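You operate a simulated robot arm through the tools that you are given. There is no shell and no other tool.

You run a simulated robot arm. Do the job below in one go: nothing can be reset, and whatever is moved stays where it is left.

Task
Sand and grease the standing grey pipe, then push the black coupling on.
Fine: burr off with the sanding block first, grease from the flat tub with the blue pad, coupling down to the black mark; block and pad go back, the yellow cap stays on. A coat counts when it lies all over at full strength: go over it till it gets no stronger. What is to be rubbed or washed off counts as gone when no trace of it is left.
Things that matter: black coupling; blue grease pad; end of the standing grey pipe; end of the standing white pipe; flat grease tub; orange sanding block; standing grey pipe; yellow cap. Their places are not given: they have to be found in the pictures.

Only the result counts: the job must be done as asked and must still hold three seconds after the hand-in. Knocking over, shifting, dropping, spilling or breaking anything else fails it. Lids that push on must go on centred and level and be pressed home; caps that screw on are set level and turned clockwise until they are tight.

Robot
A 7-joint arm with a two-finger parallel gripper, fixed in place. Base frame: the origin is at the foot of the arm, x ahead of it, y to its left, z up; the work surface is at about z = 0.85. Lengths are in m, angles in rad, forces in N, time in s.
Its first joint turns from -2.601 to 2.601 rad. Payload 3.43 kg.
The TCP is the grasp point between the finger pads, 0.03 m short of the fingertips. In the tool frame z runs along the fingers and y along their closing line. Largest opening 0.094 m; finger width 0.028, thickness 0.01; the body of the gripper, 0.05 by 0.096 m, starts 0.055 m behind the TCP.
Orientation is that of the tool frame in the base frame, as a unit quaternion [x, y, z, w]. With the fingers straight down and closing along the base's y, the tool's x points along the base's -x, its y along +y and its z along -z.

Tools
- The arm moves only by the tool send_rows. Its argument "moves" is a list of rows, each a list of 7 numbers: the shift along the tool's x, y, z in mm, then the turn, a rotation vector about the tool's x, y, z in rad, then the closure, from 0 (fully open) to 1 (shut). In form: [[dx, dy, dz, wx, wy, wz, grip], ...]. A call has 1 to 20 rows; each row is the pose to reach, as a shift and turn from the pose commanded when the call began, along the tool's axes at that moment. A row lasts 0.2 s, in which the tool goes at most 0.05 m and 0.15 rad; a call with a longer step from one row to the next is refused whole, and so is a gripper value outside its range. Where a pose cannot be reached the arm comes as near as it can. A force on the tool above 40 N (or 10 N above the force at the start of the call, whichever is more), or a blocked arm, ends the call early, and 0.2 s more pass. Each finger travels about 0.045 m/s and halts on what it meets, pressing with about 31 N; the grip force reading is that of the motor and also rises with nothing between the fingers. The clock runs only during rows and for 0.2 s after the last one: add rows that repeat a pose to give the fingers time. It gives the time, the measured TCP pose, the force on the tool (base axes), the opening and the grip force at its end, in the units of the frame above (readings bear some noise), with the torque about the TCP (base axes, N m) and any sound that the robot's microphone picked up.
- Cameras (640 x 400 px; columns grow to the right, rows downward): "scene" is fixed at [0.4007, 0.6498, 1.6648]; the picture's right is [0.33, -0.95, 0.00], its down [-0.92, -0.32, -0.22] and it looks along [0.21, 0.07, -0.98] (base axes); focal length 329 px, centre (320, 200). "wrist" rides on the gripper at [0.076, 0.014, -0.102] in the tool frame; the picture's right is [-0.18, 0.98, 0.00], its down [-0.75, -0.14, -0.64] and it looks along [-0.63, -0.12, 0.77] (tool axes); focal length 243 px, centre (320, 200).
- camera(camera): a new picture of that camera. No time passes.
- point_at(camera, pixels): there is no depth. For up to 12 entries [column, row, z] of the newest picture of that camera ("zoom" is the newest enlarged one), the place [x, y] in the base frame at which the ray of that pixel passes the height z, good to about 0.002 m. No time passes.
- inspect(camera, box): a new picture of the part [left, top, right, bottom] of that camera's present view, enlarged. No time passes.
- close_job(): hands the job in; it is judged then, once.

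Open the gripper and draw the arm clear of the work before you hand the job in, unless the task says otherwise.

The tools are called after "Request:" by a JSON object that holds its "op" and its "data". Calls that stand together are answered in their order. send_rows: Moves the arm, as the interface text tells. Its arguments: {"type":"object","properties":{"moves":{"type":"array"}},"required":["moves"]} The other tools are called the same way: camera (camera) takes a picture; point_at (camera, pixels) gives the place at which the rays of pixels pass given heights; inspect (camera, box) takes an enlarged picture of a part of a camera's view; close_job () hands the job in.

At the start:

```text
time: 0.0
tcp_pos: [0.6635, 0.7319, 1.1698]
orientation: [0.0, 1.0, 0.0, 0.001]
ft_force: [-0.4, 0.6, 0.2]
ft_torque: [0.02, 0.02, 0.02]
finger_gap: 0.094
grasp_force: 0.2
```

scene: 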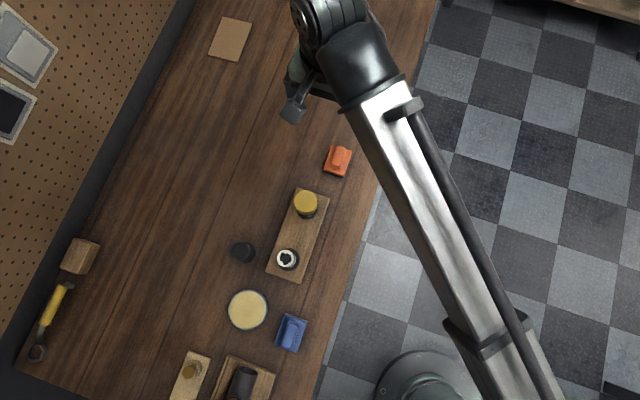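
wrist: 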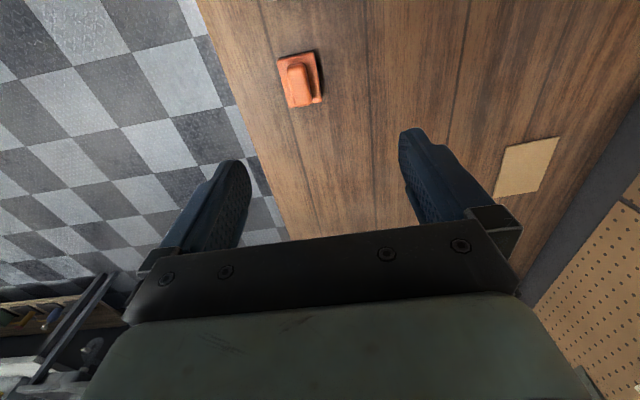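

The scene shows the orange block at about (339,160), a board with two standing pipes at (305,203) and (287,259), the black coupling maybe at (243,250), the tub at (248,310) and the blue pad at (291,332). I look closer at these.

Request:
{"op": "inspect", "data": {"camera": "scene", "box": [220, 130, 380, 290]}}

Request:
{"op": "inspect", "data": {"camera": "scene", "box": [160, 270, 340, 400]}}

```text
2.50 times, centred on (300, 210) of scene
```

zoom: 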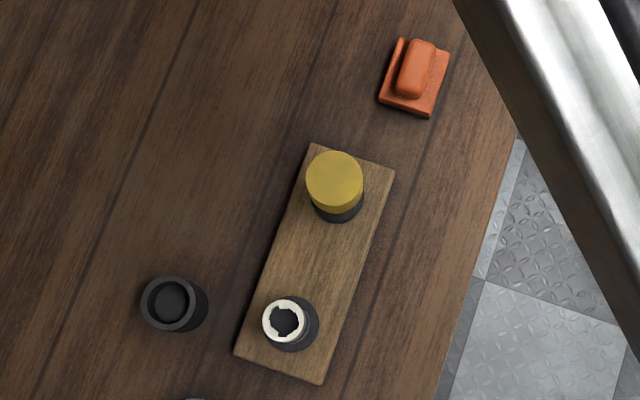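

```text
3.08 times, centred on (250, 335) of scene
```

zoom: 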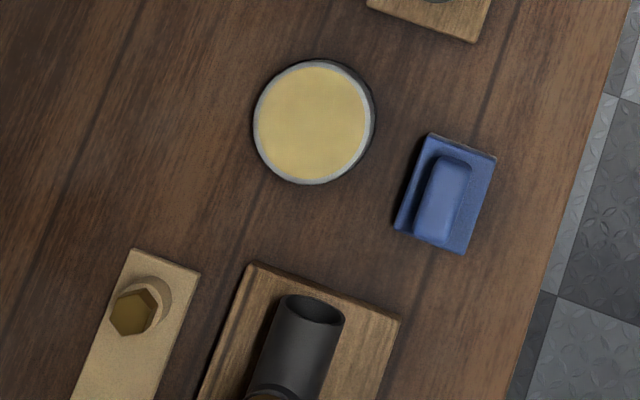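

I locate the items on the table with the scene pixels at several heights before moving the wrist camera over for a better view.

Request:
{"op": "camera", "data": {"camera": "scene"}}

Request:
{"op": "point_at", "data": {"camera": "scene", "pixels": [[339, 160, 0.87], [305, 203, 0.95], [287, 259, 0.95], [243, 252, 0.88], [248, 310, 0.87], [291, 332, 0.87], [299, 188, 0.86], [329, 198, 0.86], [301, 283, 0.86], [266, 271, 0.86], [295, 110, 1.14], [190, 370, 0.9]]}}

```text
taken
```

scene: 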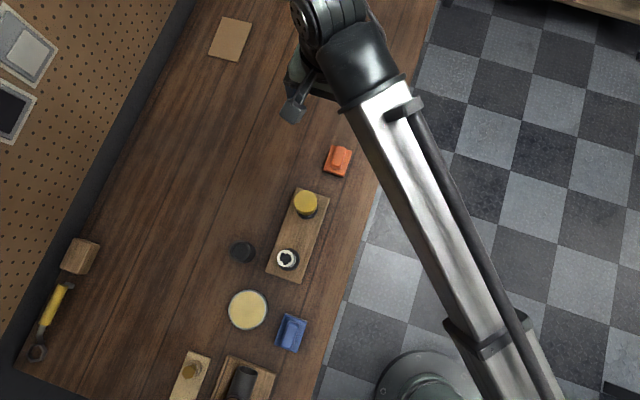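

```text
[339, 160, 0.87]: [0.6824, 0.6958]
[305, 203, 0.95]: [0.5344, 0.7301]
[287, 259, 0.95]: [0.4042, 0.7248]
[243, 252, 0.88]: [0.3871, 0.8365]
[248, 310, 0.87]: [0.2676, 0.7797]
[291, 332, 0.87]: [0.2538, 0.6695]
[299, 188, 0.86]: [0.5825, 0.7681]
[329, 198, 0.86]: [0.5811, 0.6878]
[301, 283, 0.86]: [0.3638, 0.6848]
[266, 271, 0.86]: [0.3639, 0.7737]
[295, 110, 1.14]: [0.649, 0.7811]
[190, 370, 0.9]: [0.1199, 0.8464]
```

The board lies along x from 0.36 to 0.58, with pipes near (0.534,0.730) and (0.404,0.725). I move the tool at height back to x≈0.27 so that the wrist camera looks at the pipes.

Request:
{"op": "send_rows", "data": {"moves": [[40, 4, 0, 0, 0, 0, 0], [80, 8, 0, 0, 0, 0, 0], [120, 12, 0, 0, 0, 0, 0], [160, 16, 0, 0, 0, 0, 0], [200, 20, 0, 0, 0, 0, 0], [240, 24, 0, 0, 0, 0, 0], [280, 28, 0, 0, 0, 0, 0], [320, 32, 0, 0, 0, 0, 0], [360, 36, 0, 0, 0, 0, 0], [395, 40, 0, 0, 0, 0, 0], [395, 40, 0, 0, 0, 0, 0]]}}

Request:
{"op": "camera", "data": {"camera": "wrist"}}

Request:
{"op": "camera", "data": {"camera": "scene"}}

```text
time: 2.4
tcp_pos: [0.2687, 0.7723, 1.1713]
orientation: [0.0, 1.0, 0.001, 0.0]
ft_force: [0.1, 0.1, 0.0]
ft_torque: [0.02, 0.0, 0.02]
finger_gap: 0.0942
grasp_force: 0.0
```

```text
taken
```

wrist: 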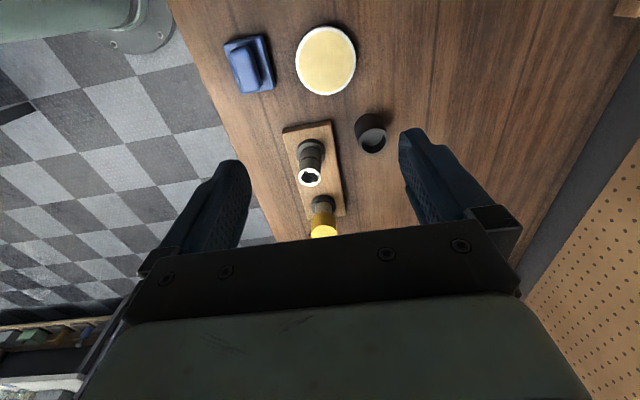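

```text
taken
```

scene: 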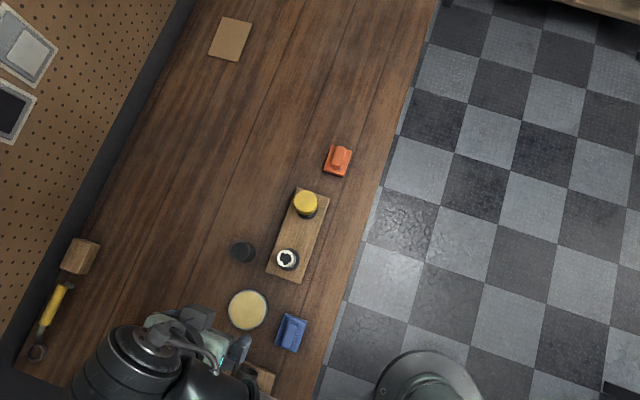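

The wrist view now shows the two pipes at (310,160) and (322,215). I enlarge that part.

Request:
{"op": "inspect", "data": {"camera": "wrist", "box": [270, 100, 400, 240]}}

Request:
{"op": "inspect", "data": {"camera": "wrist", "box": [210, 10, 370, 110]}}

```text
2.86 times, centred on (335, 170) of wrist
```

zoom: 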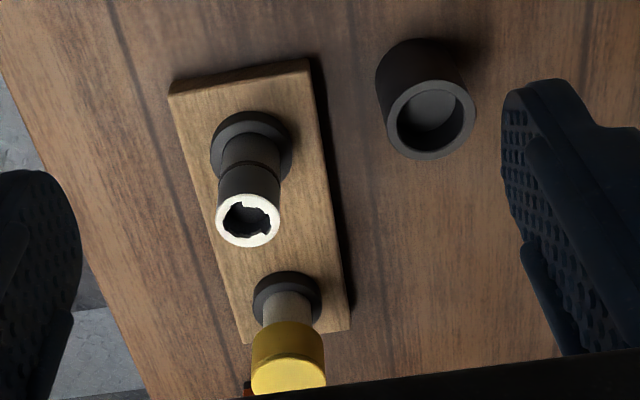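

```text
4.00 times, centred on (290, 60) of wrist
```

zoom: 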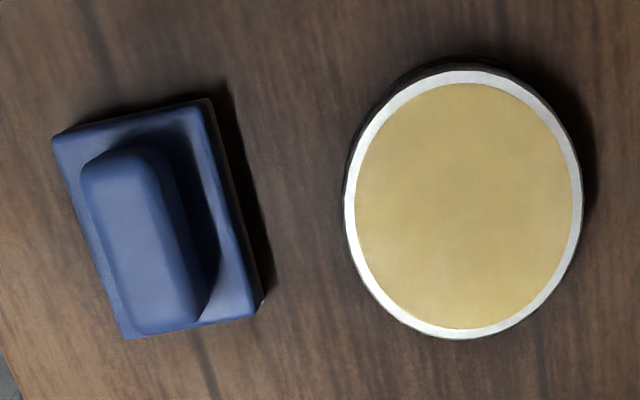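

The grey pipe is the one near x=0.40 with a white burr on its rim and a dark mark; the yellow cap sits on the white pipe. I triangulate heights with both cameras, using pipe rim at wrist (309.5,177)/scene (285.6,258.4) and coupling and cap tops.

Request:
{"op": "point_at", "data": {"camera": "wrist", "pixels": [[309.5, 177, 0.9], [309.5, 177, 0.95], [309.5, 177, 1.0], [373, 141, 0.88], [373, 141, 0.9], [373, 141, 0.92], [324, 232, 0.9], [324, 232, 0.95], [324, 232, 1.0], [313, 122, 0.85], [298, 131, 0.85], [346, 212, 0.85]]}}

Request:
{"op": "point_at", "data": {"camera": "scene", "pixels": [[285.6, 258.4, 0.9], [285.6, 258.4, 0.95], [285.6, 258.4, 1.0], [238.8, 250, 0.88], [238.8, 250, 0.9], [238.8, 250, 0.92], [306, 201.2, 0.9], [306, 201.2, 0.95], [306, 201.2, 1.0]]}}

```text
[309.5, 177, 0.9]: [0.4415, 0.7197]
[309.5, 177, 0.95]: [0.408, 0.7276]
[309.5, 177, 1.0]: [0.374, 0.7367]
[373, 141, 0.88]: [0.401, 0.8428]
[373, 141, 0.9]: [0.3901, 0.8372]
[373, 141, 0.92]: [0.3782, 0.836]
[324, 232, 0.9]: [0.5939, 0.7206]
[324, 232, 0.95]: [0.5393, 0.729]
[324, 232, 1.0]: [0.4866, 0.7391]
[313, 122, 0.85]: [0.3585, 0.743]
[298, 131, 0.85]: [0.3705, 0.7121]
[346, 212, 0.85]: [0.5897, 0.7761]
```

```text
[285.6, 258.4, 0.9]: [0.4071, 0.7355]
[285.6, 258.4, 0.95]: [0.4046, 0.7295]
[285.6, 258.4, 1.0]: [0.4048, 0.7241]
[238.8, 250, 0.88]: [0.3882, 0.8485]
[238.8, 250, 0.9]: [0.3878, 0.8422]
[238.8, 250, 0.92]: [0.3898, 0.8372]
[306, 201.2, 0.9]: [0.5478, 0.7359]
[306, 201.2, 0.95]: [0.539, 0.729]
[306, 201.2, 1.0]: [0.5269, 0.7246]
```

The pipe top is at about (0.405,0.729,0.953), the coupling at (0.388,0.840) with its top near z 0.90, the cap at (0.539,0.729,0.95). I go closer to inspect the pipe end.

Request:
{"op": "send_rows", "data": {"moves": [[-15, -8, 35, 0, 0, 0, 0], [-30, -15, 70, 0, 0, 0, 0], [-45, -22, 105, 0, 0, 0, 0], [-61, -30, 135, 0, 0, 0, 0], [-61, -30, 135, 0, 0, 0, 0]]}}

Request:
{"op": "camera", "data": {"camera": "wrist"}}

Request:
{"op": "inspect", "data": {"camera": "wrist", "box": [240, 100, 400, 240]}}

```text
time: 3.6
tcp_pos: [0.331, 0.7407, 1.0343]
orientation: [0.0, 1.0, 0.0, 0.0]
ft_force: [0.5, -0.1, 0.0]
ft_torque: [0.02, 0.02, 0.02]
finger_gap: 0.094
grasp_force: 0.1
```

```text
taken
```

wrist: 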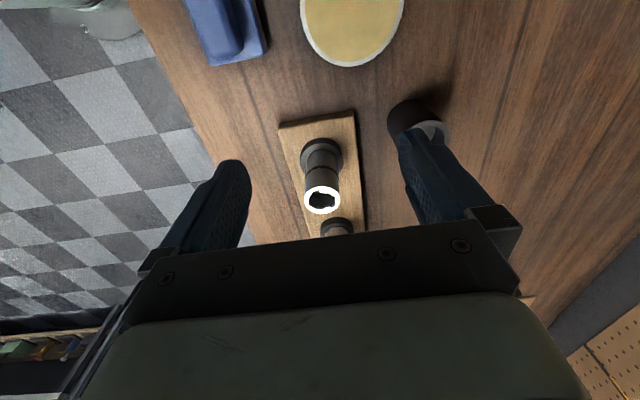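

```text
2.86 times, centred on (320, 170) of wrist
```

zoom: 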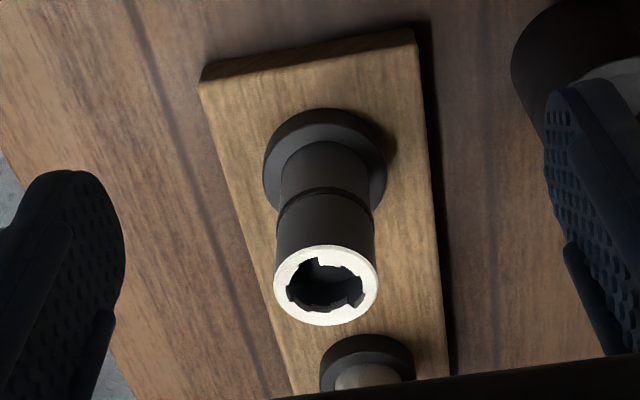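

The burr is a white ring on the end face and the mark ring shows at zoom (325,195). I measure the rim and the mark heights along their rays.

Request:
{"op": "point_at", "data": {"camera": "zoom", "pixels": [[326, 245, 0.94], [326, 245, 0.955], [326, 326, 0.94], [326, 326, 0.955], [275, 285, 0.955], [378, 288, 0.955], [322, 190, 0.9], [322, 190, 0.92], [322, 190, 0.94], [320, 142, 0.87], [320, 142, 0.89], [320, 110, 0.86]]}}

```text
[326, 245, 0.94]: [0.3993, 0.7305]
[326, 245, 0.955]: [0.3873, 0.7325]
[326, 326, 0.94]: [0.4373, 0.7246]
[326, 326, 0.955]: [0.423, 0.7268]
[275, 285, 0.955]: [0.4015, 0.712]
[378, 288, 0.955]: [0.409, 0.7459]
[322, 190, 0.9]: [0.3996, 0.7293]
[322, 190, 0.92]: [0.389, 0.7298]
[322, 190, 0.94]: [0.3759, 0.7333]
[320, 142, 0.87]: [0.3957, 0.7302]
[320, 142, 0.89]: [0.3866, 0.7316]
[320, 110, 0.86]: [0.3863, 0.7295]
```

Pipe centre is (0.405,0.729), rim z≈0.955, radius ≈0.0175, mark bottom at about z≈0.922. Next I look at the coupling to see what its openings are like.

Request:
{"op": "send_rows", "data": {"moves": [[4, 40, 5, 0, 0, 0, 0], [8, 80, 10, 0, 0, 0, 0], [11, 112, 30, 0, 0, 0, 0], [11, 112, 30, 0, 0, 0, 0]]}}

Request:
{"op": "inspect", "data": {"camera": "wrist", "box": [240, 70, 400, 230]}}

Request:
{"op": "inspect", "data": {"camera": "scene", "box": [210, 220, 310, 290]}}

```text
time: 4.6
tcp_pos: [0.3206, 0.8553, 1.0028]
orientation: [0.0, 1.0, 0.0, 0.0]
ft_force: [0.0, 0.1, -0.1]
ft_torque: [-0.02, 0.01, -0.01]
finger_gap: 0.0938
grasp_force: 0.1
```

```text
2.50 times, centred on (320, 150) of wrist
```

zoom: 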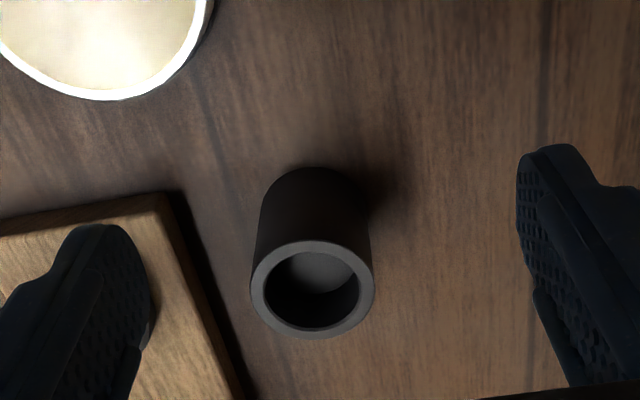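

```text
5.71 times, centred on (260, 255) of scene
```

zoom: 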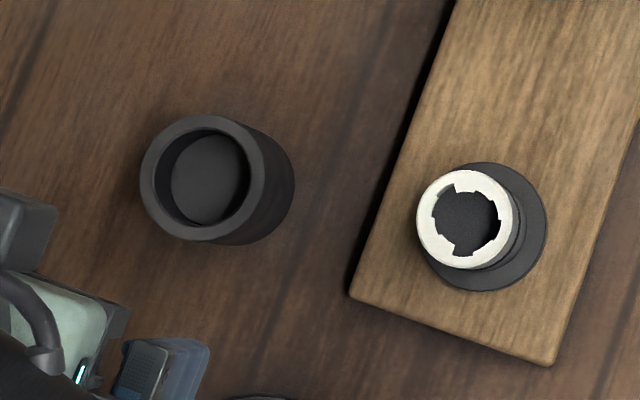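

The coupling stands open end up with a grey floor inside about 20 mm deep, likely a stop web. I triangulate its rim and floor between the two cameras.

Request:
{"op": "camera", "data": {"camera": "wrist"}}

Request:
{"op": "point_at", "data": {"camera": "zoom", "pixels": [[202, 178, 0.89], [202, 178, 0.9], [202, 178, 0.91], [141, 180, 0.9], [264, 178, 0.9], [202, 116, 0.9], [202, 242, 0.9], [294, 185, 0.85], [170, 178, 0.88], [170, 178, 0.87], [466, 222, 0.955], [485, 236, 0.87]]}}

```text
taken
```

wrist: 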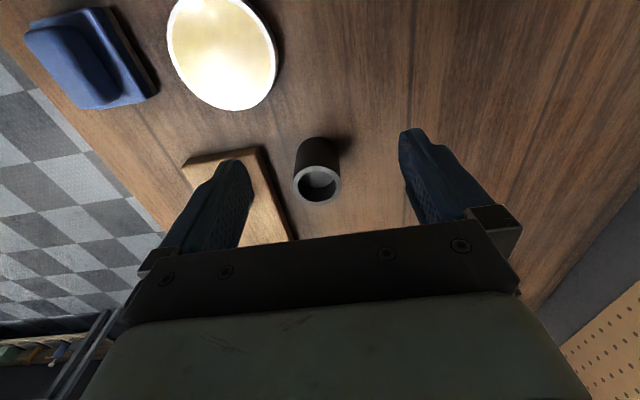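

```text
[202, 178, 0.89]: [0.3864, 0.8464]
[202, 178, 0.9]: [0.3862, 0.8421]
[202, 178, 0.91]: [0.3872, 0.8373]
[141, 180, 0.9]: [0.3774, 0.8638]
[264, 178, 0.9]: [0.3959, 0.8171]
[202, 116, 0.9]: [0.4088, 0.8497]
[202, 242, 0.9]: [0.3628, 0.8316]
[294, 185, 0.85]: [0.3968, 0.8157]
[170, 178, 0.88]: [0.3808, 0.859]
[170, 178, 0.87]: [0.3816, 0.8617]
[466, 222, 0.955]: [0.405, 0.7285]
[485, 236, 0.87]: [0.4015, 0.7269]
```

Request:
{"op": "point_at", "data": {"camera": "wrist", "pixels": [[316.8, 185.6, 0.89], [316.8, 185.6, 0.9], [316.8, 185.6, 0.91], [316, 165.5, 0.9], [316.8, 205, 0.9], [292, 183, 0.9], [341.5, 184, 0.9], [317.5, 137, 0.85], [319.5, 187.2, 0.88], [319.5, 187.2, 0.87], [316.8, 170, 0.9], [316.8, 202, 0.9]]}}

```text
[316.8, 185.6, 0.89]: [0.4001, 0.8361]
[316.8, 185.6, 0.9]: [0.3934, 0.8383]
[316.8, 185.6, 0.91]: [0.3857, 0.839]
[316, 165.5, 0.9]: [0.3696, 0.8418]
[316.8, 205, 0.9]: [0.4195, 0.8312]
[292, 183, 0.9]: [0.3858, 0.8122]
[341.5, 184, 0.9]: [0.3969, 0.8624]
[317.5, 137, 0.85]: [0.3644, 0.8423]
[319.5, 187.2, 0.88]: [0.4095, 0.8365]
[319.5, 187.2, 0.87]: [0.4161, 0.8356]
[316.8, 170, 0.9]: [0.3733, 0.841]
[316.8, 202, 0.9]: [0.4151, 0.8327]
```

Coupling rim is at z≈0.909, centre (0.387,0.838), outer radius ≈0.0245, bore ≈0.0188. Now I raise and move toward the orange block to view it closely.

Request:
{"op": "send_rows", "data": {"moves": [[0, 0, -47, 0, 0, 0, 0], [-34, -18, -47, 0, 0, 0, 0], [-68, -36, -47, 0, 0, 0, 0], [-102, -54, -47, 0, 0, 0, 0], [-136, -72, -47, 0, 0, 0, 0], [-170, -90, -47, 0, 0, 0, 0], [-204, -108, -47, 0, 0, 0, 0], [-238, -126, -47, 0, 0, 0, 0], [-270, -143, -47, 0, 0, 0, 0], [-270, -143, -10, 0, 0, 0, 0], [-270, -143, -10, 0, 0, 0, 0]]}}

Request:
{"op": "camera", "data": {"camera": "wrist"}}

Request:
{"op": "inspect", "data": {"camera": "wrist", "box": [240, 80, 400, 240]}}

Request:
{"op": "inspect", "data": {"camera": "scene", "box": [310, 140, 370, 180]}}

```text
time: 7.0
tcp_pos: [0.5905, 0.7107, 1.0154]
orientation: [-0.001, 1.0, 0.0, 0.0]
ft_force: [0.0, 0.3, 0.1]
ft_torque: [0.01, 0.0, 0.02]
finger_gap: 0.0939
grasp_force: 0.0
```

```text
taken
```

wrist: 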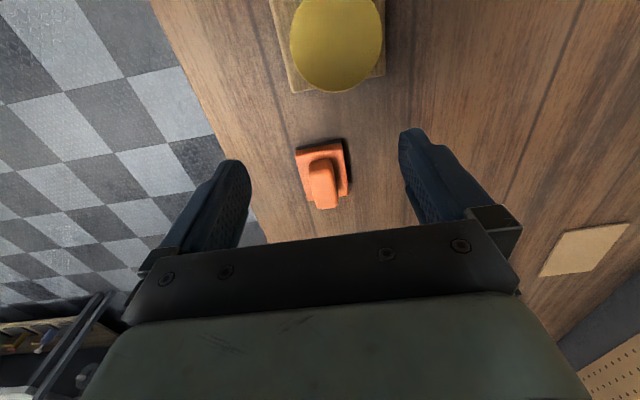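

```text
2.50 times, centred on (320, 160) of wrist
```

zoom: 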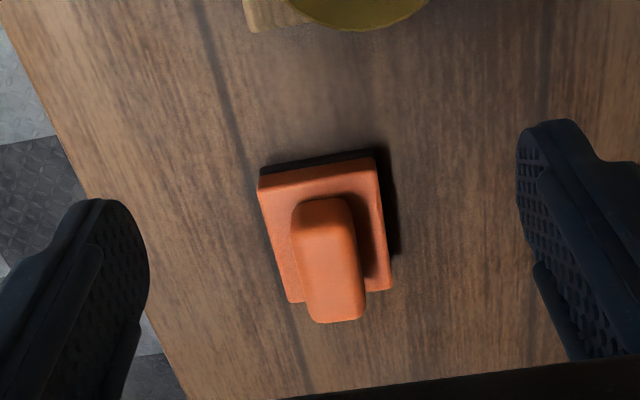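

```text
10.00 times, centred on (340, 160) of scene
```

zoom: 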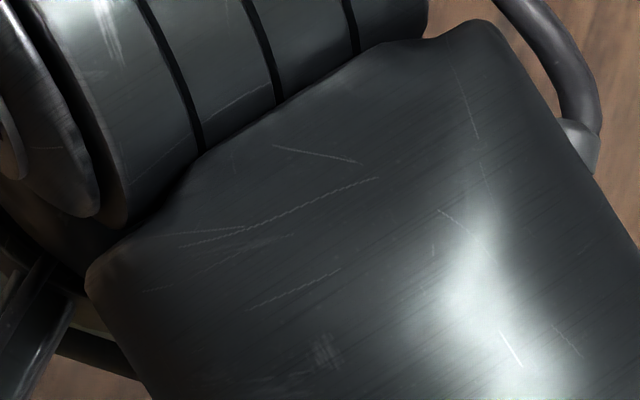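

The block's handle top is at wrist about (324,183) and lies along base x. I triangulate its height and footprint.

Request:
{"op": "point_at", "data": {"camera": "wrist", "pixels": [[324, 183.2, 0.87], [324, 183.2, 0.88], [324, 183.2, 0.89], [324, 183.2, 0.9], [295.5, 154, 0.862], [342, 147.2, 0.862], [349.2, 195.5, 0.862], [308, 201, 0.862], [320.8, 160, 0.89], [328, 208, 0.89], [315, 192, 0.89], [334.5, 185, 0.89]]}}

Request:
{"op": "point_at", "data": {"camera": "scene", "pixels": [[338, 157.2, 0.87], [338, 157.2, 0.88], [338, 157.2, 0.89], [338, 157.2, 0.9]]}}

```text
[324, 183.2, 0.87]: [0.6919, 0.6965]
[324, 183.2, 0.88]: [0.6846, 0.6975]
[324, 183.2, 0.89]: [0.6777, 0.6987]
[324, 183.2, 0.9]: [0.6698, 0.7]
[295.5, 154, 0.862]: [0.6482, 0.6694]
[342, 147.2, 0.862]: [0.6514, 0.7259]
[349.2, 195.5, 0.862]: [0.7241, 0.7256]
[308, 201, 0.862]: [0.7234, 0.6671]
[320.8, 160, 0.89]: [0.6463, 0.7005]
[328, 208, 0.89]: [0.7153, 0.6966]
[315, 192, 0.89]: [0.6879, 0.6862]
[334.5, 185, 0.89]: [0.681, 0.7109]
```

```text
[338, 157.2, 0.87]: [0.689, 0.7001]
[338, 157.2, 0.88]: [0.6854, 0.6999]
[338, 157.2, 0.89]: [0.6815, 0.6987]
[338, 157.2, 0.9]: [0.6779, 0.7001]
```

I check the plate height by matching plate corners in both views (scene (352,150.8) and (323.6,168.8); wrist (308,201) and (342,147.2)).

Request:
{"op": "point_at", "data": {"camera": "scene", "pixels": [[352, 150.8, 0.85], [352, 150.8, 0.862], [352, 150.8, 0.875], [323.6, 168.8, 0.85], [323.6, 168.8, 0.862], [323.6, 168.8, 0.875]]}}

Request:
{"op": "point_at", "data": {"camera": "wrist", "pixels": [[308, 201, 0.85], [308, 201, 0.862], [308, 201, 0.875], [342, 147.2, 0.85], [342, 147.2, 0.862], [342, 147.2, 0.875]]}}

Request:
{"op": "inspect", "data": {"camera": "wrist", "box": [285, 135, 365, 215]}}

```text
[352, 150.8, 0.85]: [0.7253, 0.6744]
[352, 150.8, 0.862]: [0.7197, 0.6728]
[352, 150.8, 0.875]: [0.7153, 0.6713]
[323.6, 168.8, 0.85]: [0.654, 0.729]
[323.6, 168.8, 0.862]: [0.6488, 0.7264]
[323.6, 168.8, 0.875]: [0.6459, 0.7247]
```

```text
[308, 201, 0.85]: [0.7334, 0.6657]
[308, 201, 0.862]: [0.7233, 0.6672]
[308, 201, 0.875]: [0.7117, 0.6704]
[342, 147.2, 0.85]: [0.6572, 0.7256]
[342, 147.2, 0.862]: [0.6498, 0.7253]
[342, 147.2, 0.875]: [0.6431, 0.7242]
```

```text
5.00 times, centred on (325, 175) of wrist
```

zoom: 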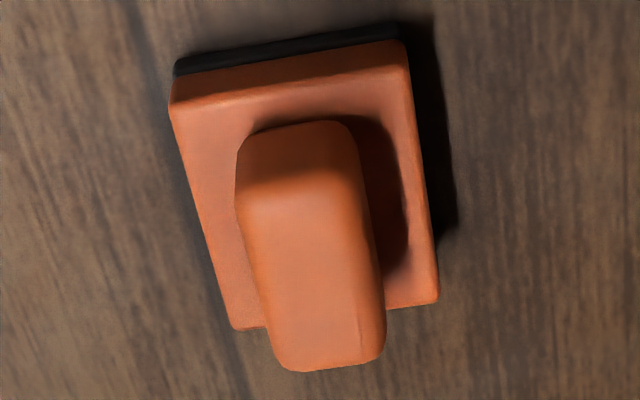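

The block has a dark sole, plate top near z 0.865, and a handle up to about 0.888. I move over it and lower so the fingers straddle the handle, stopping at tips z≈0.90 first.

Request:
{"op": "send_rows", "data": {"moves": [[-30, -4, 0, 0, 0, 0, 0], [-60, -8, 0, 0, 0, 0, 0], [-89, -12.7, 0, 0, 0, 0, 0], [-89, -12.7, 40, 0, 0, 0, 0], [-89, -12.7, 80, 0, 0, 0, 0], [-89, -12.7, 80, 0, 0, 0, 0]]}}

Request:
{"op": "camera", "data": {"camera": "wrist"}}

Request:
{"op": "inspect", "data": {"camera": "wrist", "box": [220, 120, 440, 260]}}

```text
time: 8.4
tcp_pos: [0.6776, 0.6958, 0.9356]
orientation: [0.0, 1.0, 0.001, -0.001]
ft_force: [-0.1, -0.3, -1.0]
ft_torque: [0.01, 0.0, 0.0]
finger_gap: 0.0941
grasp_force: 0.1
```

```text
taken
```

wrist: 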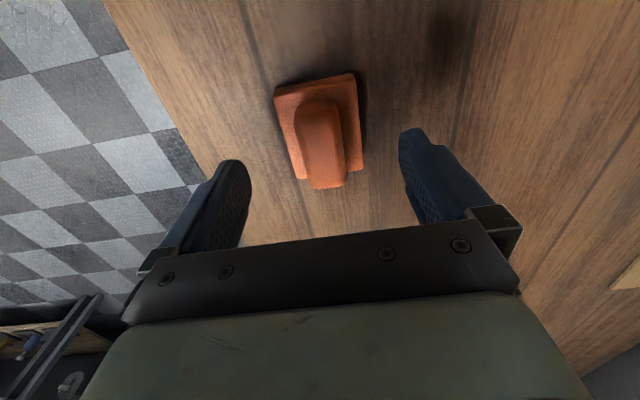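

```text
2.86 times, centred on (330, 190) of wrist
```

zoom: 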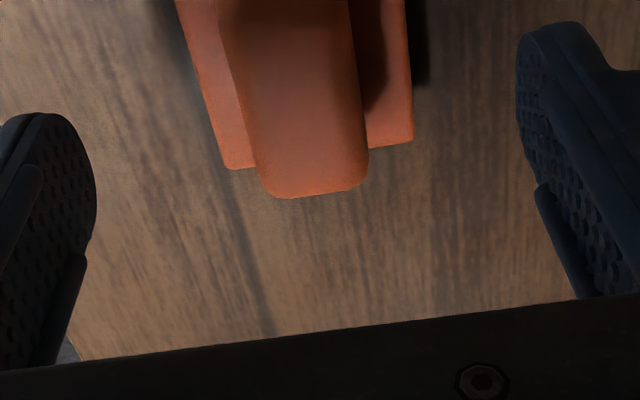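

The block now shows at wrist (320,135), fingers at either side. I check handle end points and plate corners at this closer range.

Request:
{"op": "point_at", "data": {"camera": "wrist", "pixels": [[315, 101, 0.888], [327, 187, 0.888], [299, 145, 0.888], [340, 140, 0.888], [274, 88, 0.865], [353, 74, 0.865], [363, 168, 0.865], [299, 178, 0.865]]}}

```text
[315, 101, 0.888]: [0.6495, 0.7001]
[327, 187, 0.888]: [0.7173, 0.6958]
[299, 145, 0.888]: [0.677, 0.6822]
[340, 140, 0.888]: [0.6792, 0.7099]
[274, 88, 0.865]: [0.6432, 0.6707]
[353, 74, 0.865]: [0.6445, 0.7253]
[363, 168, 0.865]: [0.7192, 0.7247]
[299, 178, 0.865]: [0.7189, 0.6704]
```

The plate is square to the axes, centre (0.682,0.698). I lower 36 mm and close on the handle.

Request:
{"op": "send_rows", "data": {"moves": [[0, 1.5, 20, 0, 0, 0, 0], [0, 1.5, 36, 0, 0, 0, 0], [0, 1.5, 36, 0, 0, 0, 0], [0, 1.5, 36, 0, 0, 0, 1], [0, 1.5, 36, 0, 0, 0, 1], [0, 1.5, 36, 0, 0, 0, 1], [0, 1.5, 36, 0, 0, 0, 1], [0, 1.5, 36, 0, 0, 0, 1], [0, 1.5, 36, 0, 0, 0, 1], [0, 1.5, 36, 0, 0, 0, 1]]}}

Request:
{"op": "camera", "data": {"camera": "wrist"}}

```text
time: 10.6
tcp_pos: [0.6772, 0.6999, 0.9004]
orientation: [0.0, 1.0, 0.0, 0.0]
ft_force: [0.4, 0.7, 0.1]
ft_torque: [-0.01, 0.01, -0.03]
finger_gap: 0.055
grasp_force: 30.9
```

```text
taken
```

wrist: 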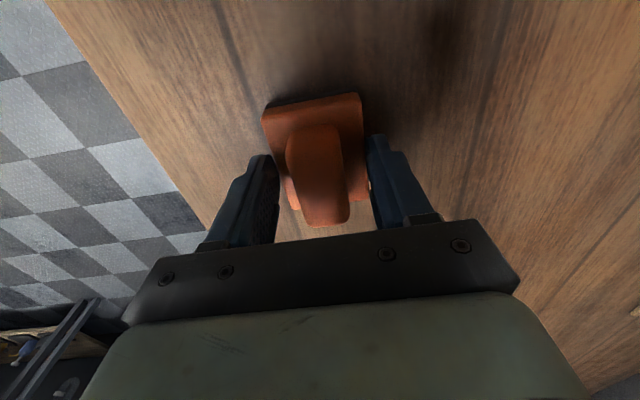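

The gap halted at 0.055, so the tips caught the plate's edges, not the handle. I open, raise 7 mm and close again on the handle.

Request:
{"op": "send_rows", "data": {"moves": [[0, 0, 0, 0, 0, 0, 0.3], [0, 0, 0, 0, 0, 0, 0.1], [0, 0, 0, 0, 0, 0, 0.1], [0, 0, -7, 0, 0, 0, 0.1], [0, 0, -7, 0, 0, 0, 0.1], [0, 0, -7, 0, 0, 0, 1], [0, 0, -7, 0, 0, 0, 1], [0, 0, -7, 0, 0, 0, 1], [0, 0, -7, 0, 0, 0, 1], [0, 0, -7, 0, 0, 0, 1], [0, 0, -7, 0, 0, 0, 1], [0, 0, -7, 0, 0, 0, 1]]}}

Request:
{"op": "camera", "data": {"camera": "wrist"}}

Request:
{"op": "inspect", "data": {"camera": "wrist", "box": [240, 80, 400, 240]}}

```text
time: 13.2
tcp_pos: [0.6778, 0.6987, 0.907]
orientation: [-0.001, 1.0, 0.0, 0.0]
ft_force: [-0.2, 0.1, -0.6]
ft_torque: [0.0, 0.01, -0.01]
finger_gap: 0.0311
grasp_force: 31.6
```

```text
taken
```

wrist: 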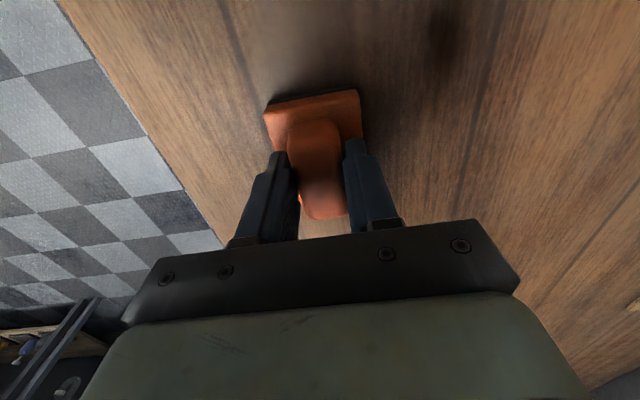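

```text
2.50 times, centred on (320, 160) of wrist
```

zoom: 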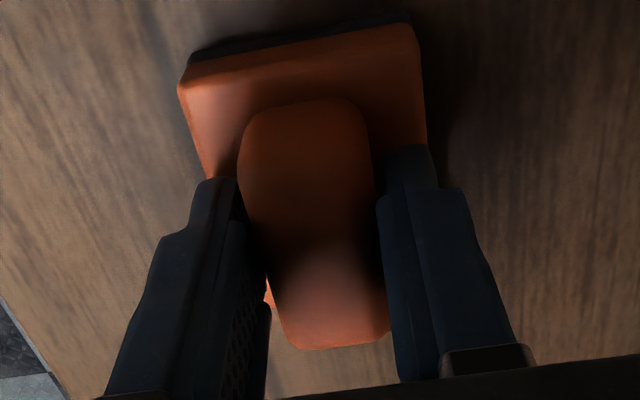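

The gap is now 0.031, on the handle (TCP 0.6778, 0.6987, 0.907; sole about 57 mm below TCP). I lift and check the hold.

Request:
{"op": "send_rows", "data": {"moves": [[0, 0, -20, 0, 0, 0, 1], [0, 0, -50, 0, 0, 0, 1], [0, 0, -90, 0, 0, 0, 1], [0, 0, -130, 0, 0, 0, 1], [0, 0, -130, 0, 0, 0, 1]]}}

Request:
{"op": "camera", "data": {"camera": "wrist"}}

Request:
{"op": "camera", "data": {"camera": "scene"}}

```text
time: 14.4
tcp_pos: [0.6777, 0.7006, 1.0365]
orientation: [0.0, 1.0, 0.0, 0.001]
ft_force: [0.8, 0.8, -1.6]
ft_torque: [0.03, -0.01, 0.04]
finger_gap: 0.0271
grasp_force: 31.6
```

```text
taken
```

wrist: 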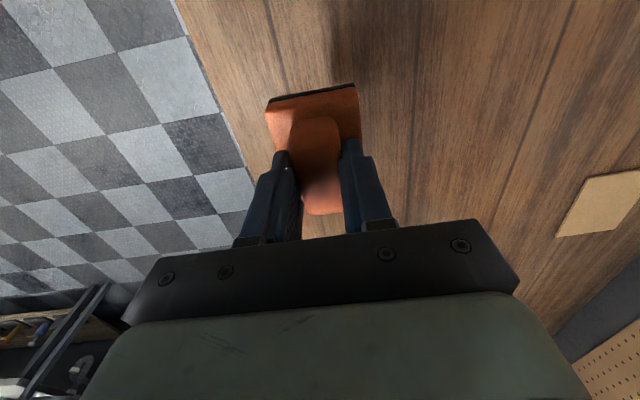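

```text
taken
```

scene: 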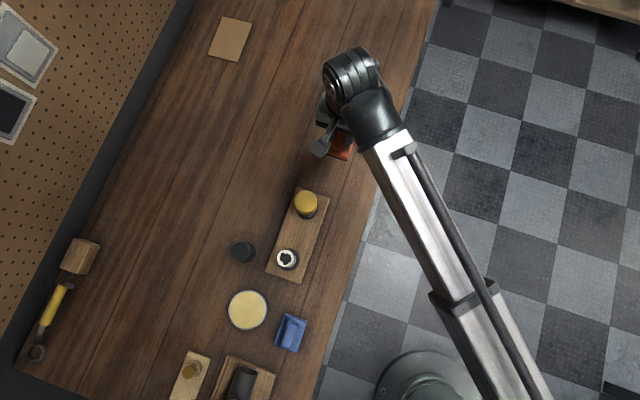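

The block is held steady. I raise a little and carry it over the grey pipe, with the sole about 45 mm above the rim.

Request:
{"op": "send_rows", "data": {"moves": [[0, 0, -24, 0, 0, 0, 1], [35, 4, -24, 0, 0, 0, 1], [70, 8, -24, 0, 0, 0, 1], [105, 12, -24, 0, 0, 0, 1], [140, 16, -24, 0, 0, 0, 1], [175, 20, -24, 0, 0, 0, 1], [210, 24, -24, 0, 0, 0, 1], [245, 26, -24, 0, 0, 0, 1], [275, 28.5, -24, 0, 0, 0, 1], [275, 28.5, -24, 0, 0, 0, 1]]}}

Request:
{"op": "camera", "data": {"camera": "wrist"}}

Request:
{"op": "camera", "data": {"camera": "scene"}}

```text
time: 16.6
tcp_pos: [0.4024, 0.7281, 1.0582]
orientation: [-0.001, 1.0, 0.0, 0.0]
ft_force: [-0.2, -0.3, -0.2]
ft_torque: [0.01, -0.01, -0.02]
finger_gap: 0.0271
grasp_force: 30.6
```

```text
taken
```

wrist: 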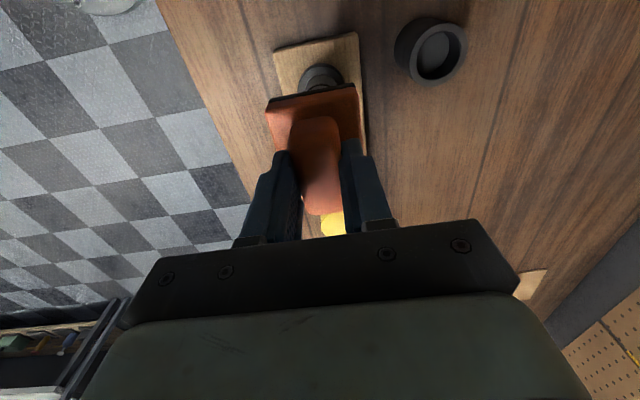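

```text
taken
```

scene: 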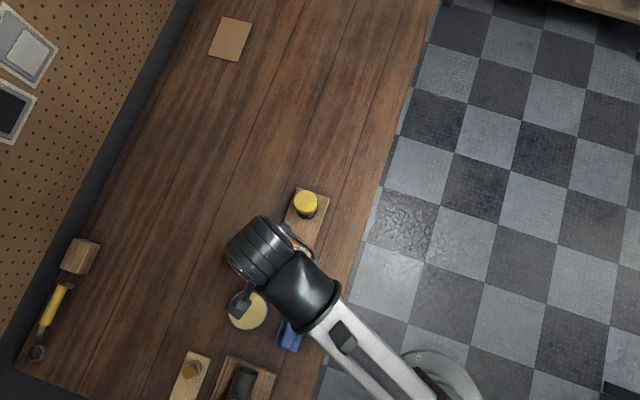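

Now I lower toward the rim, expecting contact near TCP z≈1.012–1.015; I stop a bit above and then approach slowly.

Request:
{"op": "send_rows", "data": {"moves": [[0, 0, 20, 0, 0, 0, 1], [0, 0, 36, 0, 0, 0, 1], [0, 0, 38, 0, 0, 0, 1]]}}

Request:
{"op": "inspect", "data": {"camera": "wrist", "box": [240, 40, 400, 180]}}

```text
time: 17.4
tcp_pos: [0.4032, 0.7287, 1.0211]
orientation: [0.0, 1.0, 0.0, 0.0]
ft_force: [0.4, -0.5, -0.6]
ft_torque: [0.01, 0.02, -0.02]
finger_gap: 0.0273
grasp_force: 31.2
```

```text
2.86 times, centred on (320, 110) of wrist
```

zoom: 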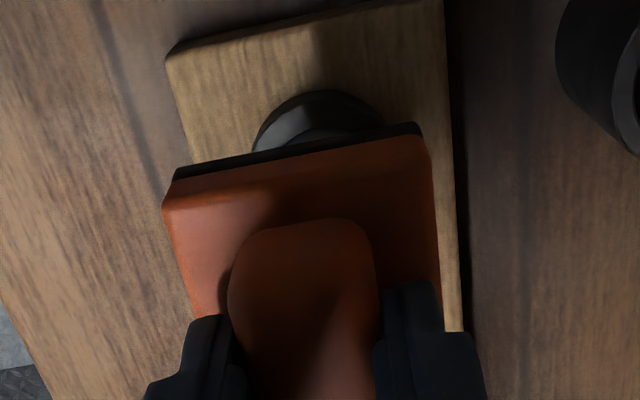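

No contact yet (force ≈ 0). I lower in small steps while watching the force.

Request:
{"op": "send_rows", "data": {"moves": [[0, 0, 2, 0, 0, 0, 1], [0, 0, 4, 0, 0, 0, 1], [0, 0, 5, 0, 0, 0, 1]]}}

```text
time: 18.2
tcp_pos: [0.401, 0.728, 1.016]
orientation: [0.0, 1.0, -0.001, 0.001]
ft_force: [-0.6, -0.1, 1.8]
ft_torque: [0.04, 0.08, 0.0]
finger_gap: 0.0271
grasp_force: 30.6
```

A force of 1.8 N hints at first contact at TCP z≈1.016. I press a further 2 mm.

Request:
{"op": "send_rows", "data": {"moves": [[0, 0, 1, 0, 0, 0, 1], [0, 0, 2, 0, 0, 0, 1], [0, 0, 2, 0, 0, 0, 1]]}}

```text
time: 19.0
tcp_pos: [0.4016, 0.7294, 1.0149]
orientation: [0.0, 1.0, 0.0, 0.0]
ft_force: [0.8, 2.2, 26.3]
ft_torque: [0.13, -0.06, 0.03]
finger_gap: 0.0274
grasp_force: 30.6
```

26 N is more than needed, so I back off 1.2 mm and rub with short strokes along x and y, keeping the sole over the whole rim.

Request:
{"op": "send_rows", "data": {"moves": [[0, 0, -1.2, 0, 0, 0, 1], [4, 0, -1.2, 0, 0, 0, 1], [8, 0, -1.2, 0, 0, 0, 1], [0, 0, -1.2, 0, 0, 0, 1], [-8, 0, -1.2, 0, 0, 0, 1], [0, 0, -1.2, 0, 0, 0, 1], [8, 0, -1.2, 0, 0, 0, 1], [0, 0, -1.2, 0, 0, 0, 1], [-8, 0, -1.2, 0, 0, 0, 1], [0, 0, -1.2, 0, 0, 0, 1]]}}

Request:
{"op": "camera", "data": {"camera": "wrist"}}

Request:
{"op": "inspect", "data": {"camera": "scene", "box": [220, 170, 340, 290]}}

```text
time: 21.2
tcp_pos: [0.4014, 0.7276, 1.0162]
orientation: [0.001, 1.0, 0.0, -0.001]
ft_force: [1.4, -0.4, 4.5]
ft_torque: [-0.02, -0.04, 0.0]
finger_gap: 0.0269
grasp_force: 30.9
```

```text
taken
```

wrist: 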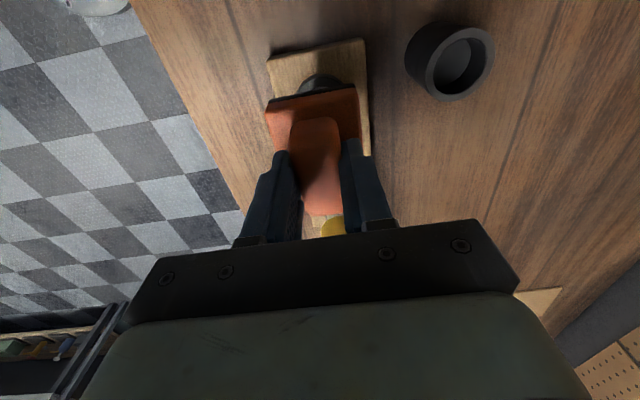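

```text
3.33 times, centred on (280, 230) of scene
```

zoom: 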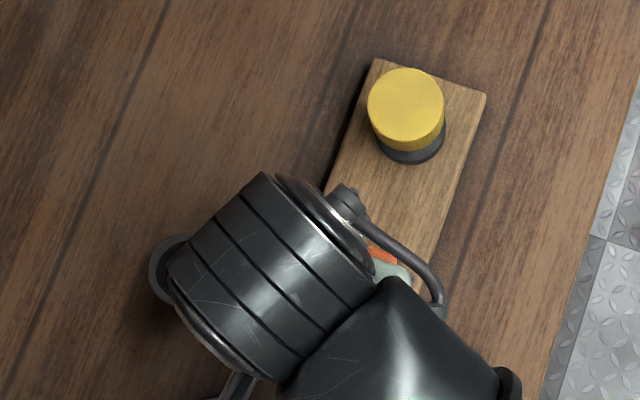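

The board has not moved (cap still at scene (305.5,200)) and the force is 4.5 N. I press 0.5 mm more and rub on in both directions.

Request:
{"op": "send_rows", "data": {"moves": [[0, 0, 0.5, 0, 0, 0, 1], [8, 0, 0.5, 0, 0, 0, 1], [0, 5, 0.5, 0, 0, 0, 1], [-8, 0, 0.5, 0, 0, 0, 1], [0, -5, 0.5, 0, 0, 0, 1], [8, 0, 0.5, 0, 0, 0, 1], [0, 5, 0.5, 0, 0, 0, 1], [-8, 0, 0.5, 0, 0, 0, 1], [0, -5, 0.5, 0, 0, 0, 1], [8, 0, 0.5, 0, 0, 0, 1], [0, 5, 0.5, 0, 0, 0, 1], [-8, 0, 0.5, 0, 0, 0, 1], [0, -5, 0.5, 0, 0, 0, 1], [8, 0, 0.5, 0, 0, 0, 1], [-8, 0, 0.5, 0, 0, 0, 1], [8, 0, 0.5, 0, 0, 0, 1], [-8, 0, 0.5, 0, 0, 0, 1], [0, 0, 0.5, 0, 0, 0, 1]]}}

```text
time: 25.0
tcp_pos: [0.4043, 0.7283, 1.0142]
orientation: [0.002, 1.0, 0.001, 0.002]
ft_force: [7.5, -1.3, 23.4]
ft_torque: [-0.04, -0.35, 0.01]
finger_gap: 0.0272
grasp_force: 30.7
```

The force rose to 23 N. I lift off and move 85 mm forward so both cameras can see the pipe end.

Request:
{"op": "send_rows", "data": {"moves": [[0, 0, -20, 0, 0, 0, 1], [0, 0, -45, 0, 0, 0, 1], [-40, 0, -45, 0, 0, 0, 1], [-85, 0, -45, 0, 0, 0, 1], [-85, 0, -45, 0, 0, 0, 1]]}}

Request:
{"op": "camera", "data": {"camera": "wrist"}}

Request:
{"op": "inspect", "data": {"camera": "wrist", "box": [260, 0, 400, 100]}}

Request:
{"op": "inspect", "data": {"camera": "scene", "box": [220, 200, 340, 290]}}

```text
time: 26.2
tcp_pos: [0.4868, 0.7286, 1.0579]
orientation: [-0.001, 1.0, 0.0, 0.0]
ft_force: [-1.1, -0.3, 0.0]
ft_torque: [0.01, -0.03, 0.04]
finger_gap: 0.027
grasp_force: 31.2
```

```text
taken
```

wrist: 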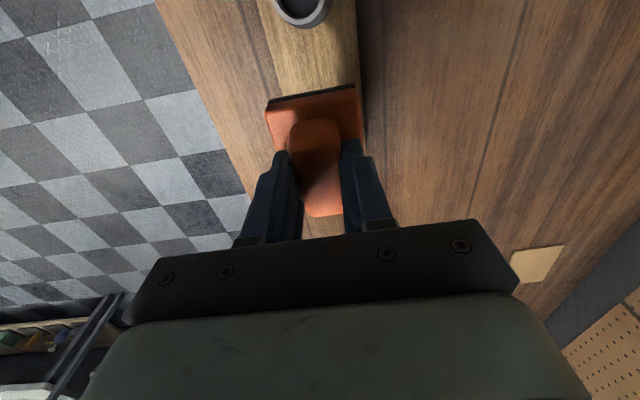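

```text
4.00 times, centred on (330, 50) of wrist
```

zoom: 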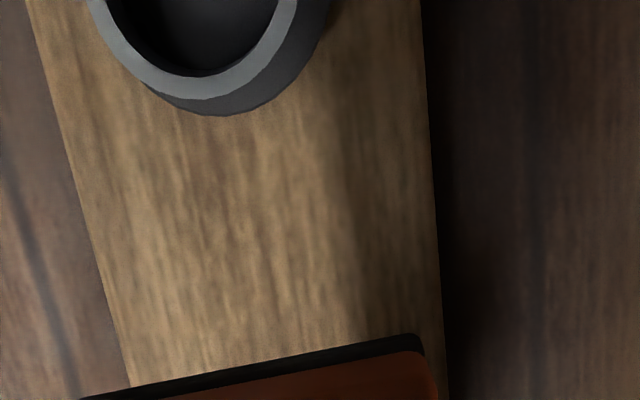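

```text
4.44 times, centred on (280, 245) of scene
```

zoom: 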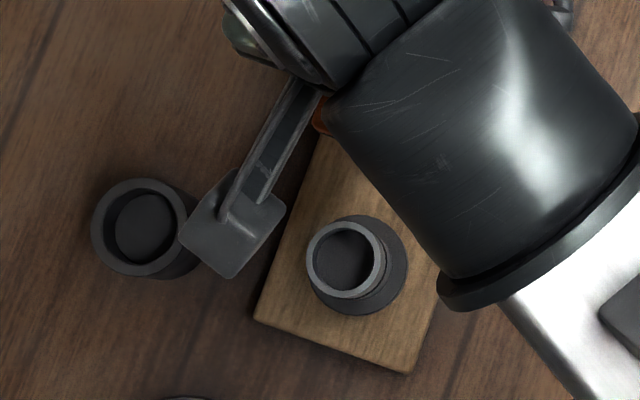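

The white burr looks gone: the rim now shows plain grey in both pictures. I move back 28 mm to check the whole ring for traces.

Request:
{"op": "send_rows", "data": {"moves": [[28, 0, -15, 0, 0, 0, 1], [28, 0, -15, 0, 0, 0, 1]]}}

Request:
{"op": "inspect", "data": {"camera": "wrist", "box": [260, 0, 380, 90]}}

Request:
{"op": "inspect", "data": {"camera": "scene", "box": [265, 235, 313, 281]}}

```text
time: 26.8
tcp_pos: [0.4583, 0.7285, 1.0728]
orientation: [0.0, 1.0, 0.001, 0.0]
ft_force: [-0.2, 0.0, -0.8]
ft_torque: [0.0, 0.0, -0.03]
finger_gap: 0.0274
grasp_force: 31.1
```

```text
4.44 times, centred on (320, 45) of wrist
```

zoom: 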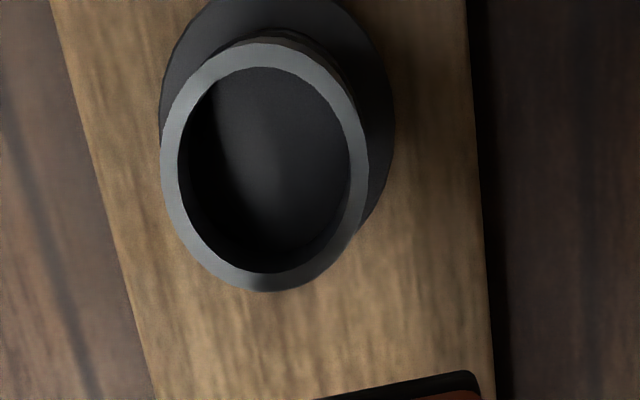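

```text
8.70 times, centred on (289, 258) of scene
```

zoom: 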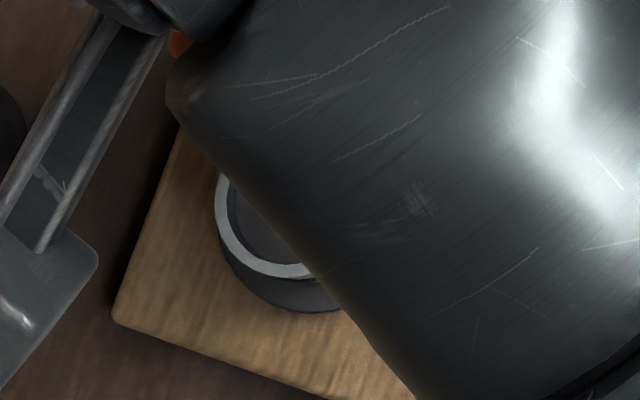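

The rim is clean all round. Now I carry the block back over the cap at height to its place (0.678,0.699).

Request:
{"op": "send_rows", "data": {"moves": [[-40, -5, 0, 0, 0, 0, 1], [-80, -10, 0, 0, 0, 0, 1], [-120, -16, 0, 0, 0, 0, 1], [-160, -22, 0, 0, 0, 0, 1], [-200, -27, 0, 0, 0, 0, 1], [-219.5, -29.8, 0, 0, 0, 0, 1], [-219.5, -29.8, 40, 0, 0, 0, 1], [-219.5, -29.8, 80, 0, 0, 0, 1], [-219.5, -29.8, 120, 0, 0, 0, 1], [-219.5, -29.8, 150, 0, 0, 0, 1], [-219.5, -29.8, 150, 0, 0, 0, 1]]}}

Request:
{"op": "camera", "data": {"camera": "wrist"}}

```text
time: 29.2
tcp_pos: [0.6796, 0.6993, 0.9238]
orientation: [0.0, 1.0, 0.0, 0.0]
ft_force: [0.2, 0.2, 0.1]
ft_torque: [-0.03, -0.02, -0.02]
finger_gap: 0.0271
grasp_force: 30.8
```

```text
taken
```

wrist: 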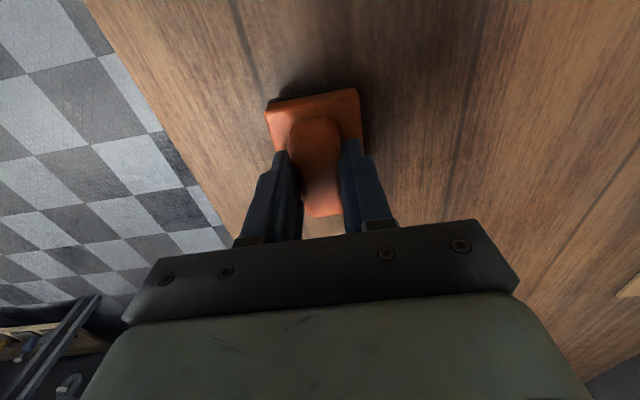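

The block is about 15 mm above its spot. I lower it slowly until the force shows it stands.

Request:
{"op": "send_rows", "data": {"moves": [[1, 0, 6, 0, 0, 0, 1], [1, 0, 11, 0, 0, 0, 1], [1, 0, 14, 0, 0, 0, 1], [1, 0, 15, 0, 0, 0, 1]]}}

```text
time: 30.2
tcp_pos: [0.6766, 0.6997, 0.911]
orientation: [-0.001, 1.0, 0.0, 0.0]
ft_force: [1.3, 0.0, 6.8]
ft_torque: [-0.06, 0.16, 0.0]
finger_gap: 0.0271
grasp_force: 31.1
```

Contact at 6.8 N: the block stands on the table. I open and rise.

Request:
{"op": "send_rows", "data": {"moves": [[0, 0, 0, 0, 0, 0, 0.6], [0, 0, 0, 0, 0, 0, 0.3], [0, 0, 0, 0, 0, 0, 0.2], [0, 0, 0, 0, 0, 0, 0.2], [0, 0, -15, 0, 0, 0, 0.1], [0, 0, -40, 0, 0, 0, 0], [0, 0, -80, 0, 0, 0, 0], [0, 0, -120, 0, 0, 0, 0], [0, 0, -120, 0, 0, 0, 0]]}}

Request:
{"op": "camera", "data": {"camera": "wrist"}}

Request:
{"op": "inspect", "data": {"camera": "wrist", "box": [240, 20, 400, 180]}}

```text
time: 32.2
tcp_pos: [0.6797, 0.699, 1.0285]
orientation: [-0.001, 1.0, 0.0, 0.0]
ft_force: [0.9, -0.9, -0.5]
ft_torque: [-0.02, 0.0, 0.01]
finger_gap: 0.0938
grasp_force: 0.0
```

```text
taken
```

wrist: 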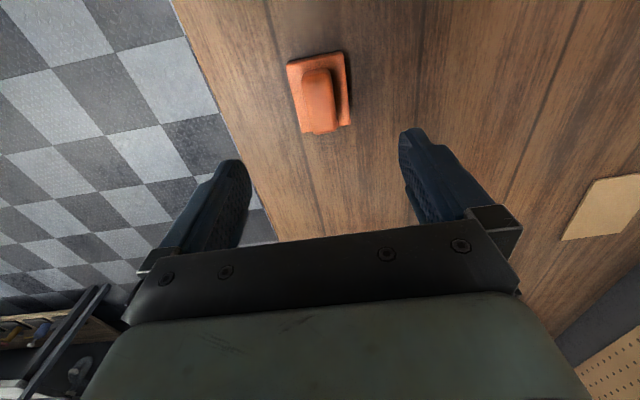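

```text
2.50 times, centred on (320, 100) of wrist
```

zoom: 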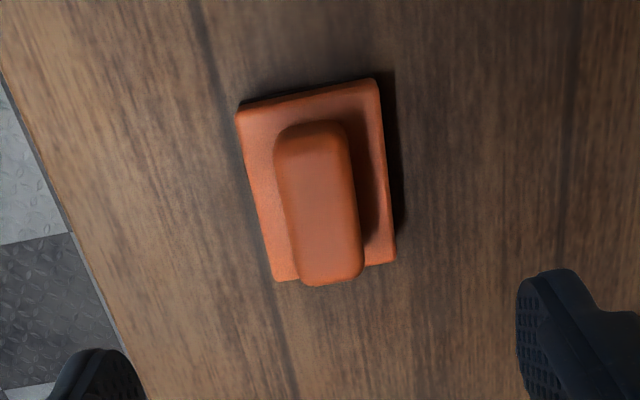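

The block lies flat again. I verify its footprint against the original (x 0.644–0.719, y 0.671–0.725).

Request:
{"op": "point_at", "data": {"camera": "zoom", "pixels": [[238, 112, 0.868], [375, 80, 0.868], [395, 262, 0.868], [275, 281, 0.868]]}}

Request:
{"op": "inspect", "data": {"camera": "scene", "box": [220, 130, 380, 290]}}

```text
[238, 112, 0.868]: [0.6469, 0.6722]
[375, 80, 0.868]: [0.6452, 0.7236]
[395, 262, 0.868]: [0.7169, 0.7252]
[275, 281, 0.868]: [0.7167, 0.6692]
```

```text
2.50 times, centred on (300, 210) of scene
```

zoom: 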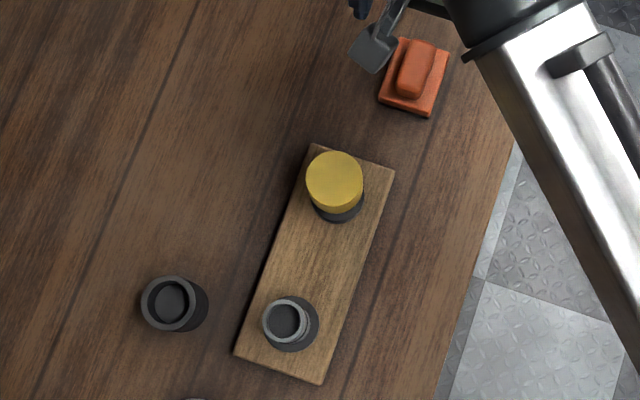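

The block is back in place and board/pipe unchanged. Next I rise and travel to above the blue pad to view it.

Request:
{"op": "send_rows", "data": {"moves": [[0, 0, -45, 0, 0, 0, 0], [20, -1, -85, 0, 0, 0, 0], [60, -2, -110, 0, 0, 0, 0], [105, -4, -120, 0, 0, 0, 0], [150, -6, -120, 0, 0, 0, 0], [195, -8, -120, 0, 0, 0, 0], [240, -10, -120, 0, 0, 0, 0], [285, -12, -120, 0, 0, 0, 0], [330, -14, -120, 0, 0, 0, 0], [375, -16, -120, 0, 0, 0, 0], [420, -18, -120, 0, 0, 0, 0], [460, -19, -120, 0, 0, 0, 0], [460, -19, -120, 0, 0, 0, 0]]}}

Request:
{"op": "camera", "data": {"camera": "wrist"}}

Request:
{"op": "camera", "data": {"camera": "scene"}}

```text
time: 35.0
tcp_pos: [0.218, 0.6873, 1.1413]
orientation: [-0.002, 1.0, 0.005, 0.002]
ft_force: [0.9, 0.7, 0.3]
ft_torque: [-0.01, 0.03, 0.0]
finger_gap: 0.094
grasp_force: 0.0
out of reach, approached as far as the arm can: row 11, 12, 13
```

```text
taken
```

wrist: 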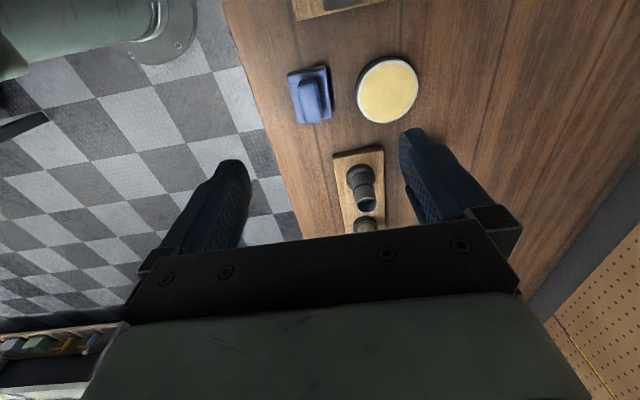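

```text
taken
```

scene: 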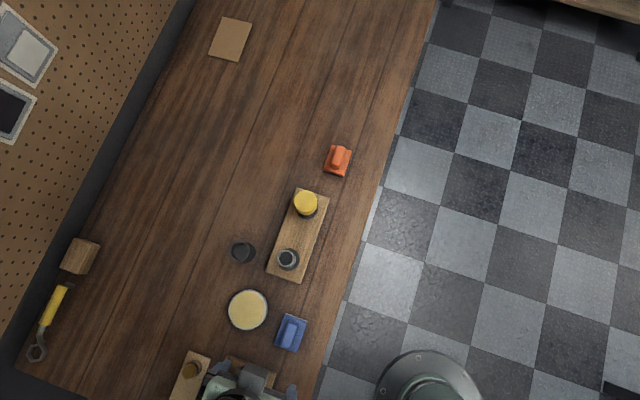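

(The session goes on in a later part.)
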